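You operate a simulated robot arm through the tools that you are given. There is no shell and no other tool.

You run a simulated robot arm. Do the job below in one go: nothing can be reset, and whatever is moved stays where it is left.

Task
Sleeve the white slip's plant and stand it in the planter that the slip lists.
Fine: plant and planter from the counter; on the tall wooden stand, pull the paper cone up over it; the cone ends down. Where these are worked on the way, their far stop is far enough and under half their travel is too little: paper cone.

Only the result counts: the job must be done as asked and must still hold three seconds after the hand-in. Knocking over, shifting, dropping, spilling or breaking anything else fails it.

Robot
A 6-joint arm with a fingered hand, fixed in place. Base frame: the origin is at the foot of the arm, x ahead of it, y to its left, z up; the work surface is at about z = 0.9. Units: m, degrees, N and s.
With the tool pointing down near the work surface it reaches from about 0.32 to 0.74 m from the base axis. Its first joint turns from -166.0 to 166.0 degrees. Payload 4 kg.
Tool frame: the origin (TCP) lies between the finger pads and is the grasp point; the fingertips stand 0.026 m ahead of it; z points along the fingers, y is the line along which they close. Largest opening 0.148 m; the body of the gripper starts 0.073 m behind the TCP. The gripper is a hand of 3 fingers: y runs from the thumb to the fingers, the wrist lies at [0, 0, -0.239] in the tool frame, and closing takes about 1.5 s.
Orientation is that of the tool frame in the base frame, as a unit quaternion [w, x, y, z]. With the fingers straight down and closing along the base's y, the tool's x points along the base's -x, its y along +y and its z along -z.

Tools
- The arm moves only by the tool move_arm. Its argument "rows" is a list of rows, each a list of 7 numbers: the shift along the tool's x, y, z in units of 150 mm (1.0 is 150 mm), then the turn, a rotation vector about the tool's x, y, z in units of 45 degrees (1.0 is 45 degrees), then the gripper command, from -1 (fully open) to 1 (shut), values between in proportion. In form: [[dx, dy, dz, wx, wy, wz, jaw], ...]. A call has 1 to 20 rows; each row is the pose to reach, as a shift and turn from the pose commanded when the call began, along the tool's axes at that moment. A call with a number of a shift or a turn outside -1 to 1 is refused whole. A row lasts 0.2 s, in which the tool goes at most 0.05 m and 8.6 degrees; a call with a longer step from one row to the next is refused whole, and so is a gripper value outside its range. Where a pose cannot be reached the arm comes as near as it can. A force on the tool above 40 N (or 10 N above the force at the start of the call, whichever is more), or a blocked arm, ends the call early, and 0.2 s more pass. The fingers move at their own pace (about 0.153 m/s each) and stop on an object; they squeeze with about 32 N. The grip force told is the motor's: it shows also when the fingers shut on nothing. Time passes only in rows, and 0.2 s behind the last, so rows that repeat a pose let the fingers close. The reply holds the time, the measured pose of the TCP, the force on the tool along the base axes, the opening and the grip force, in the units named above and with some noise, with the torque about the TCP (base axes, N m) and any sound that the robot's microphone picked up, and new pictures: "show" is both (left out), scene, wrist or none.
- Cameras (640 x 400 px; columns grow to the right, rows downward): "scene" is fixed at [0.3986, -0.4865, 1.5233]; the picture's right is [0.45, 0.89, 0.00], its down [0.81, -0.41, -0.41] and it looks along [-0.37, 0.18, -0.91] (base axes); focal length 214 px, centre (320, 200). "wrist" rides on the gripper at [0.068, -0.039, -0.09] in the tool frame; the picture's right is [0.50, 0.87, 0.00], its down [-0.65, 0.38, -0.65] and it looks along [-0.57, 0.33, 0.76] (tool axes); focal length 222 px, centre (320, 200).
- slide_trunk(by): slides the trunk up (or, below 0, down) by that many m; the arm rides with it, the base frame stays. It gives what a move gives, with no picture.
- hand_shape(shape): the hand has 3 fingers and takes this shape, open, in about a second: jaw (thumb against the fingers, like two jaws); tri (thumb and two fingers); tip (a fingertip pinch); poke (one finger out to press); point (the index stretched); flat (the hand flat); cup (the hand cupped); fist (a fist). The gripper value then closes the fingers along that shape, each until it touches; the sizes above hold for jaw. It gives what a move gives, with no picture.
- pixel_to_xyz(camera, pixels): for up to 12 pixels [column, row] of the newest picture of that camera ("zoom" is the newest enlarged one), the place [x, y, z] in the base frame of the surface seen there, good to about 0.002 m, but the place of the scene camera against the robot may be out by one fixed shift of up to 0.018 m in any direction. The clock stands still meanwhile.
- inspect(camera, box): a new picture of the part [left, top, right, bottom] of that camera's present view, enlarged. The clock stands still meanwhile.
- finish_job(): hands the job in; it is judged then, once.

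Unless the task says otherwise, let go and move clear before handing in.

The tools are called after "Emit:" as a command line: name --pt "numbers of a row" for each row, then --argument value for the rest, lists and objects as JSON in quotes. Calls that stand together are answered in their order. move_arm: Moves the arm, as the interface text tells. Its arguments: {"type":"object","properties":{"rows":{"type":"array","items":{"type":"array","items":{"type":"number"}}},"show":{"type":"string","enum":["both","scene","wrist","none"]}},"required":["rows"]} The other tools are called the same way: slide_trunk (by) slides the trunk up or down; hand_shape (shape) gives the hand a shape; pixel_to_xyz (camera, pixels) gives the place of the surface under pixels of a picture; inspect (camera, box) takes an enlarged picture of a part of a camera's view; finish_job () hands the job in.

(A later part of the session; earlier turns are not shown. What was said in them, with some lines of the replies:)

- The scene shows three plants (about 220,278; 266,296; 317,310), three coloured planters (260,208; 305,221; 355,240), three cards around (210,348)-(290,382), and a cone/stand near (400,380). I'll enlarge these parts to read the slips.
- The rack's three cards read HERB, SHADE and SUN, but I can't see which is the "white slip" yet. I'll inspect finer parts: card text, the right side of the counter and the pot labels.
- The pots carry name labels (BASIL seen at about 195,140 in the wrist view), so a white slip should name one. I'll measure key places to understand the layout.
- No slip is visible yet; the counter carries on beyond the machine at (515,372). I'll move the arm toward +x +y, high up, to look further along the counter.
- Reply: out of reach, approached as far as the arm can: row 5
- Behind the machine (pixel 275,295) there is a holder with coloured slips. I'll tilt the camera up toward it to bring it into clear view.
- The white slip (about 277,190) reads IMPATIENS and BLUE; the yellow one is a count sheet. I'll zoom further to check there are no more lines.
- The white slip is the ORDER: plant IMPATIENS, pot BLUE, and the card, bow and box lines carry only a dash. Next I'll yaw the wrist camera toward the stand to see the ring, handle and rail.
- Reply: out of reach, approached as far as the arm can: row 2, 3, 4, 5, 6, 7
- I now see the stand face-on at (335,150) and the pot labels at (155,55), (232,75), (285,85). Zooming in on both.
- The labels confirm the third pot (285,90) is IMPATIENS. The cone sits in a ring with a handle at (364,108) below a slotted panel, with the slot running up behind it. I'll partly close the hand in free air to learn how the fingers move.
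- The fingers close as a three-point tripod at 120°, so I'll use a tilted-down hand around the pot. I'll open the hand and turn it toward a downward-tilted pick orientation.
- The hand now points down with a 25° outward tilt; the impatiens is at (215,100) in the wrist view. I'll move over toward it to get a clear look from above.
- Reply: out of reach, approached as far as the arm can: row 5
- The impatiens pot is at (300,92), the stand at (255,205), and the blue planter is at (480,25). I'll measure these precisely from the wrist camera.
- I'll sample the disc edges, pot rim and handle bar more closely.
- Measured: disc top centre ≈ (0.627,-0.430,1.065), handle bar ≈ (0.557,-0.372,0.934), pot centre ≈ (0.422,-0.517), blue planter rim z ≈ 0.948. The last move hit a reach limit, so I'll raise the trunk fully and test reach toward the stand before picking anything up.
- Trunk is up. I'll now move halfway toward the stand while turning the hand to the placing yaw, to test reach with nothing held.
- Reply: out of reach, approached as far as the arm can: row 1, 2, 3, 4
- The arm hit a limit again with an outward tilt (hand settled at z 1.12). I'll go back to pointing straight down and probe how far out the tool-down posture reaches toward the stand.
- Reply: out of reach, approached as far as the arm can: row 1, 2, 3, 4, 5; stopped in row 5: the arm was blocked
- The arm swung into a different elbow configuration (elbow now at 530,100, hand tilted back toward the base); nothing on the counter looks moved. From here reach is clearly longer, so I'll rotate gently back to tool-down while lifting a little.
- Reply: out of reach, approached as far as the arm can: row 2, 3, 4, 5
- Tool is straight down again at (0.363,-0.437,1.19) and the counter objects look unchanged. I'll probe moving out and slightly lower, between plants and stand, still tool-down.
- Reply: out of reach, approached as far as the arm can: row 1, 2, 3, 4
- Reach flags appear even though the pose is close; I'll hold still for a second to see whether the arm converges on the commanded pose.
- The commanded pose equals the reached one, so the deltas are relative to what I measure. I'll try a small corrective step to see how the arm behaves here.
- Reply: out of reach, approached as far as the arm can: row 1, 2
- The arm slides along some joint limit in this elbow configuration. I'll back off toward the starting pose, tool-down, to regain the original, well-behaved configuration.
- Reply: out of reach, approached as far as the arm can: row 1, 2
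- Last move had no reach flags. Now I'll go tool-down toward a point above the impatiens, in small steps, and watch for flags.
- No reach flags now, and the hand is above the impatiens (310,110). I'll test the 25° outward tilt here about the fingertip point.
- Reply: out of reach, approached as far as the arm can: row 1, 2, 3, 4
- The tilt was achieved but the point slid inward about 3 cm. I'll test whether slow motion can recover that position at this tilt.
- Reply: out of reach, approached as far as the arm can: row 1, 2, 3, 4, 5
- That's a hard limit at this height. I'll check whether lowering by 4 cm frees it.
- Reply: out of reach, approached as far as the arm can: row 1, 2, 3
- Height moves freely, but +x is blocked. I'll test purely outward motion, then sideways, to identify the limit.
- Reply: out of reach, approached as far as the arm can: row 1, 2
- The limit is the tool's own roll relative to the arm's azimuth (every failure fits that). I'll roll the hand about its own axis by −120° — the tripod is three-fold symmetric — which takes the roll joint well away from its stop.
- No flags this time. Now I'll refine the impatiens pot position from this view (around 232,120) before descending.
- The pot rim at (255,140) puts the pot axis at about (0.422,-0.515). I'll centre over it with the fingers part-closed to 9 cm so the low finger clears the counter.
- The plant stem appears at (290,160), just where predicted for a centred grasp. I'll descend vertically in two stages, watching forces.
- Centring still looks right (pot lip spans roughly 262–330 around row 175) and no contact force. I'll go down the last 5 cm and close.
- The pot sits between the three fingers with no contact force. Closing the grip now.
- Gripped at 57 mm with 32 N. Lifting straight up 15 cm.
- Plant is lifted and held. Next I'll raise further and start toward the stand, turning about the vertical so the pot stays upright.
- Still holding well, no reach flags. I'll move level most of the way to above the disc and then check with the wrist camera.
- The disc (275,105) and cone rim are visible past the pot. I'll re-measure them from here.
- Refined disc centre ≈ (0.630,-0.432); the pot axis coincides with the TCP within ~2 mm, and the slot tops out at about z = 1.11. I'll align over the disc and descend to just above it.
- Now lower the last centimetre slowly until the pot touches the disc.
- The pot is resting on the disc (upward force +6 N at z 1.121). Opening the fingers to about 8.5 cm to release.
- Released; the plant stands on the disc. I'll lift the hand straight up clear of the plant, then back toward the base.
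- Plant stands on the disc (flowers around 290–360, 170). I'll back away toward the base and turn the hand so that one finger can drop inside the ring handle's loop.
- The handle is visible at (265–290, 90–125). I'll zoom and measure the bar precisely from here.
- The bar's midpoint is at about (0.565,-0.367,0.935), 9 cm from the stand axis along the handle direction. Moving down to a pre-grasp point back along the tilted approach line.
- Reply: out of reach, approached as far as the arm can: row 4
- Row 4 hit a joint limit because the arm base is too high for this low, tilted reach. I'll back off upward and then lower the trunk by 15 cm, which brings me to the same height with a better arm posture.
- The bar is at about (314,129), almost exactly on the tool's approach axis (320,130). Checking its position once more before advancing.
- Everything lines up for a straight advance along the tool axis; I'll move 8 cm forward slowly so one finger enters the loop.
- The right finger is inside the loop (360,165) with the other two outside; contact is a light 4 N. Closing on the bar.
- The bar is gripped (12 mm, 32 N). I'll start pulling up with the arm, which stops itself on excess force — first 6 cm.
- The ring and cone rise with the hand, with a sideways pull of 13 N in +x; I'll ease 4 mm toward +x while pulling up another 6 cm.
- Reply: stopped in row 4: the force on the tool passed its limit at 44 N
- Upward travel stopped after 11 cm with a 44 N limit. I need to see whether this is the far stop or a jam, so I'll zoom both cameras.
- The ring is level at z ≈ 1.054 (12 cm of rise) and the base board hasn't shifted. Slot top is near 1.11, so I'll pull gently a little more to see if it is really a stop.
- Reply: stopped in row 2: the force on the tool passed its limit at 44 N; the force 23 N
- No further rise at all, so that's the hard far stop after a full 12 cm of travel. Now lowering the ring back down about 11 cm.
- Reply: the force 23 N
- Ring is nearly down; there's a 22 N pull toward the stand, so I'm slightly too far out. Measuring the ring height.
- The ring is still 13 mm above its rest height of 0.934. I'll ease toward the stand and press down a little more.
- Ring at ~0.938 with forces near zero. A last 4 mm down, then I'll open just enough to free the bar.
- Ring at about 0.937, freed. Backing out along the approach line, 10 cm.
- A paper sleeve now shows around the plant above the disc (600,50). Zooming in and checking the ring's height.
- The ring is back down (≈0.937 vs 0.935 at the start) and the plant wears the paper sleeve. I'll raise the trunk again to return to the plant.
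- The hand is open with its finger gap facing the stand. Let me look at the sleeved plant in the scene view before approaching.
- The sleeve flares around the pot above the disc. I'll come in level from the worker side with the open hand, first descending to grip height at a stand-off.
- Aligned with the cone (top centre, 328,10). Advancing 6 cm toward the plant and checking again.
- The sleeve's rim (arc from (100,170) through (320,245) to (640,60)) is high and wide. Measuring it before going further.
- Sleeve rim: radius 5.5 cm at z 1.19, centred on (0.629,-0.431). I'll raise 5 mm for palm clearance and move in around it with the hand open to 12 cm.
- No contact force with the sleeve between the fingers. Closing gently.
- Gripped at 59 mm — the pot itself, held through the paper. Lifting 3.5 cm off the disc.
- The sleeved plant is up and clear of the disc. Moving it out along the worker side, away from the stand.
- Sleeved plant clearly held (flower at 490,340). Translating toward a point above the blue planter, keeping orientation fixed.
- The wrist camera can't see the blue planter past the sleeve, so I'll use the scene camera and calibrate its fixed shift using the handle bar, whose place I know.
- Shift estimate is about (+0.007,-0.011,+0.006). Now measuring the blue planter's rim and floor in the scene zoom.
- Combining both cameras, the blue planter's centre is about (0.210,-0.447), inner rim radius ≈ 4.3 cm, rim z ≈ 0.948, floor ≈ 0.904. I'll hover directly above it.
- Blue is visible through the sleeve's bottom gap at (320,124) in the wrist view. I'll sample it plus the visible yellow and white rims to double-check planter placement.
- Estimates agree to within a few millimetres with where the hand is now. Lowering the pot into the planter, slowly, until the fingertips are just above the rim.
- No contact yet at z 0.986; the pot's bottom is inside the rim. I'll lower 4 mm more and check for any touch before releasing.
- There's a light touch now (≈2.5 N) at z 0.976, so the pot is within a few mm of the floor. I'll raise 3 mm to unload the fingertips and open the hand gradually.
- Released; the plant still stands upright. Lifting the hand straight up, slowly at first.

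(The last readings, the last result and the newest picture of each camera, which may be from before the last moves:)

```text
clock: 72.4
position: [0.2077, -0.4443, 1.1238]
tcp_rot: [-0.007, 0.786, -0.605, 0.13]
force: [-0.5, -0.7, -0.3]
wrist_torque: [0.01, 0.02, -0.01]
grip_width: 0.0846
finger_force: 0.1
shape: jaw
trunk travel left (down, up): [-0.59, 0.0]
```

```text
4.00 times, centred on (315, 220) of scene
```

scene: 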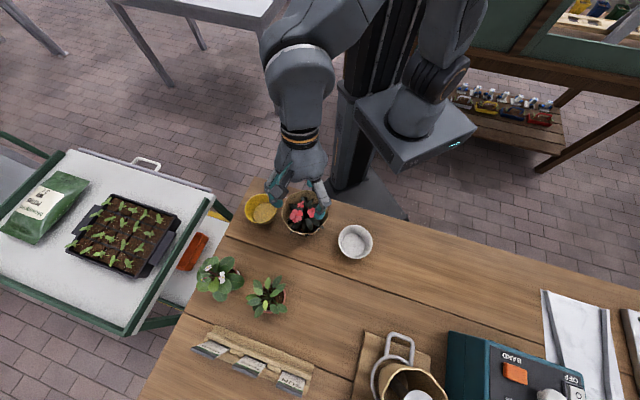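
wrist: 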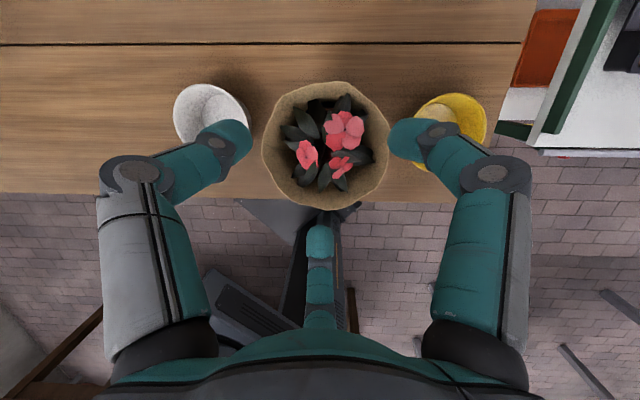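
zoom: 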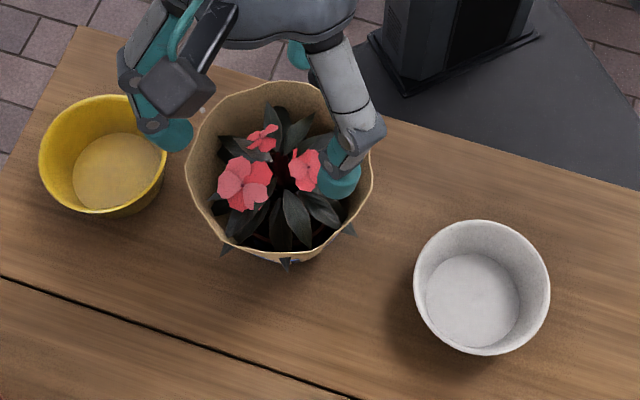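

The hand is clear and the sleeved impatiens stands in the blue planter. I'll verify the sleeve rim is level and at the right height, and the ring's final position.

Emit:
pixel_to_xyz --camera "wrist" --pixels '[[265, 150], [387, 150], [325, 206], [325, 86], [280, 105], [370, 190]]'

Emit:
pixel_to_xyz --camera "scene" --pixels '[[400.4, 335.8], [389.9, 334.9], [411, 339.8], [386, 346], [377, 363]]'

Emit:
inspect --camera "scene" --box '[275, 200, 335, 250]'

```text
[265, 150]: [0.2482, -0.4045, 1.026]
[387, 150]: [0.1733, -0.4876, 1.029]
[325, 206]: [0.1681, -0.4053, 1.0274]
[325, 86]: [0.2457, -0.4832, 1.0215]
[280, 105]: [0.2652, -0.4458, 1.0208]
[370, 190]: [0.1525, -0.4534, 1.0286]
```

```text
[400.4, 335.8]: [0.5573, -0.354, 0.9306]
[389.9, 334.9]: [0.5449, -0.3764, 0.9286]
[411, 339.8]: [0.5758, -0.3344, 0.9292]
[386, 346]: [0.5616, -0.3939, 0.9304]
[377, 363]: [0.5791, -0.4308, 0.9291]
```

```text
8.00 times, centred on (305, 225) of scene
```

zoom: 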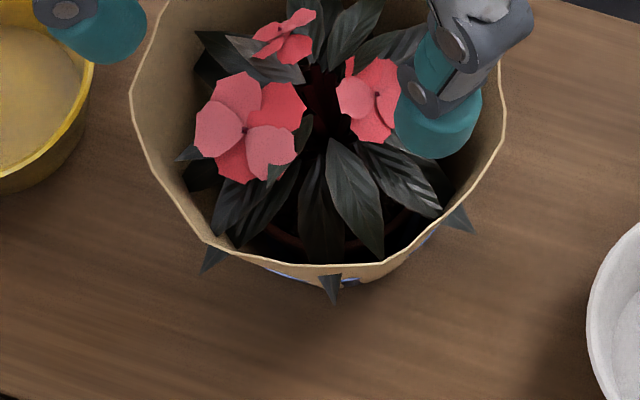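

Rim heights are 1.021–1.029, so it stands essentially upright (within about 4°), centred at (0.209,-0.446), and the ring reads the same low position as before. I'll move the hand well away and re-check.

Emit:
move_arm --pt "-0.06 -0.02 -0.2 0 0 0 -0.15" --pt "-0.2 -0.08 -0.35 0 0 0 -0.15" --pt "-0.35 -0.13 -0.45 0 0 0 -0.15" --pt "-0.5 -0.19 -0.53 0 0 0 -0.15" --pt "-0.637 -0.241 -0.611 0 0 0 -0.15"

Emit:
inspect --camera "scene" --box '[235, 170, 395, 270]'

```text
clock: 73.6
position: [0.201, -0.33, 1.201]
tcp_rot: [-0.006, 0.786, -0.604, 0.131]
force: [-0.4, 0.9, -0.5]
wrist_torque: [0.01, -0.03, -0.03]
grip_width: 0.0844
finger_force: 0.1
shape: jaw
trunk travel left (down, up): [-0.59, 0.0]
```

scene: 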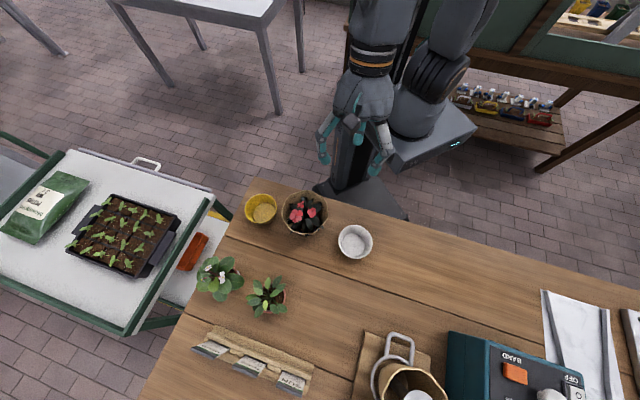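
wrist: 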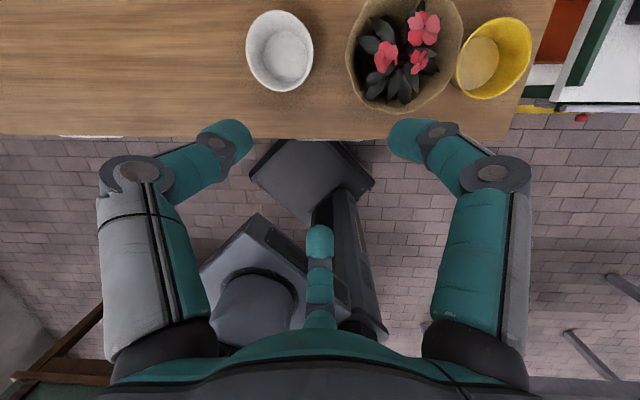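

```text
4.00 times, centred on (315, 220) of scene
```

zoom: 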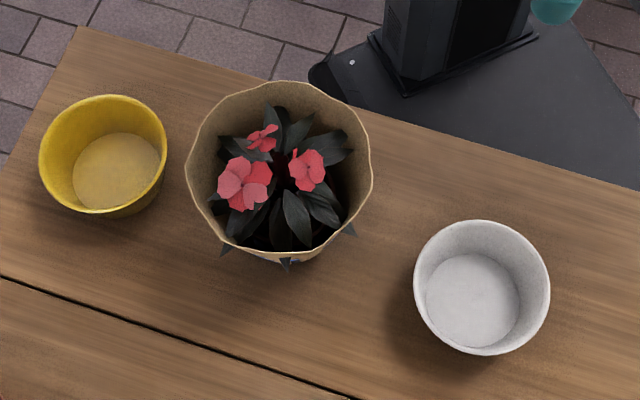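

All clear. One more level check of the sleeve rim from the scene camera (shift is constant, so relative heights are fine), plus the rim's wrist view.

Emit:
pixel_to_xyz --camera "zoom" --pixels '[[189, 170], [369, 185], [280, 85], [232, 240], [320, 252], [340, 110], [210, 115], [270, 259]]'

Emit:
inspect --camera "scene" --box '[190, 180, 480, 400]'

```text
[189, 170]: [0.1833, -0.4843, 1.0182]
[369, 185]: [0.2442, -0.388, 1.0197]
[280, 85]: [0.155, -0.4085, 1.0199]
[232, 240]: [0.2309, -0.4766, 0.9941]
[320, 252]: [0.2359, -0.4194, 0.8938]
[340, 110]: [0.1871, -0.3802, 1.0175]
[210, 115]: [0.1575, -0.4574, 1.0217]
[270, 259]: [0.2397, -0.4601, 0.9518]
```

```text
1.82 times, centred on (335, 290) of scene
```

zoom: 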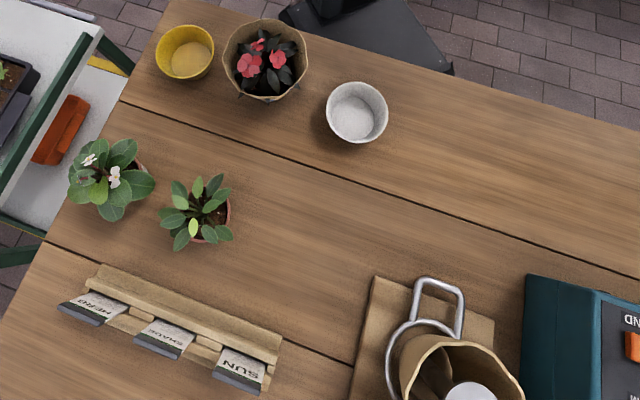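

The sleeved impatiens stands level in the blue planter. The stand's cone is back down at its rest height, the other pots, planters and cards are where they started, and the hand is clear. Handing in.

Emit:
finish_job

```text
The job is handed in.
```

I sleeved the impatiens in its paper cone, stood it in the blue planter, and handed the job in. I haven't seen the verdict.

- **Slip:** the white ORDER slip lists IMPATIENS for the plant and BLUE for the pot. The card, bow and box lines show only small marks, so I treated them as not ordered.
- **Sleeve:** with the plant on the stand's disc, I pulled the ring up about 12 cm, where it stopped hard and would go no further. I then lowered it; it rests about 2–3 mm above its starting height.
- **Planter:** the plant stands in the blue planter within a few degrees of upright. I released it a few millimetres above the planter floor.
- **Everything else:** at the end, the other two plants, the yellow and white planters, the cards and the stand were where they started. The hand is well clear.

While I was working out the arm's reach early on, it swung once into an awkward posture over the counter. The pictures showed nothing moved.
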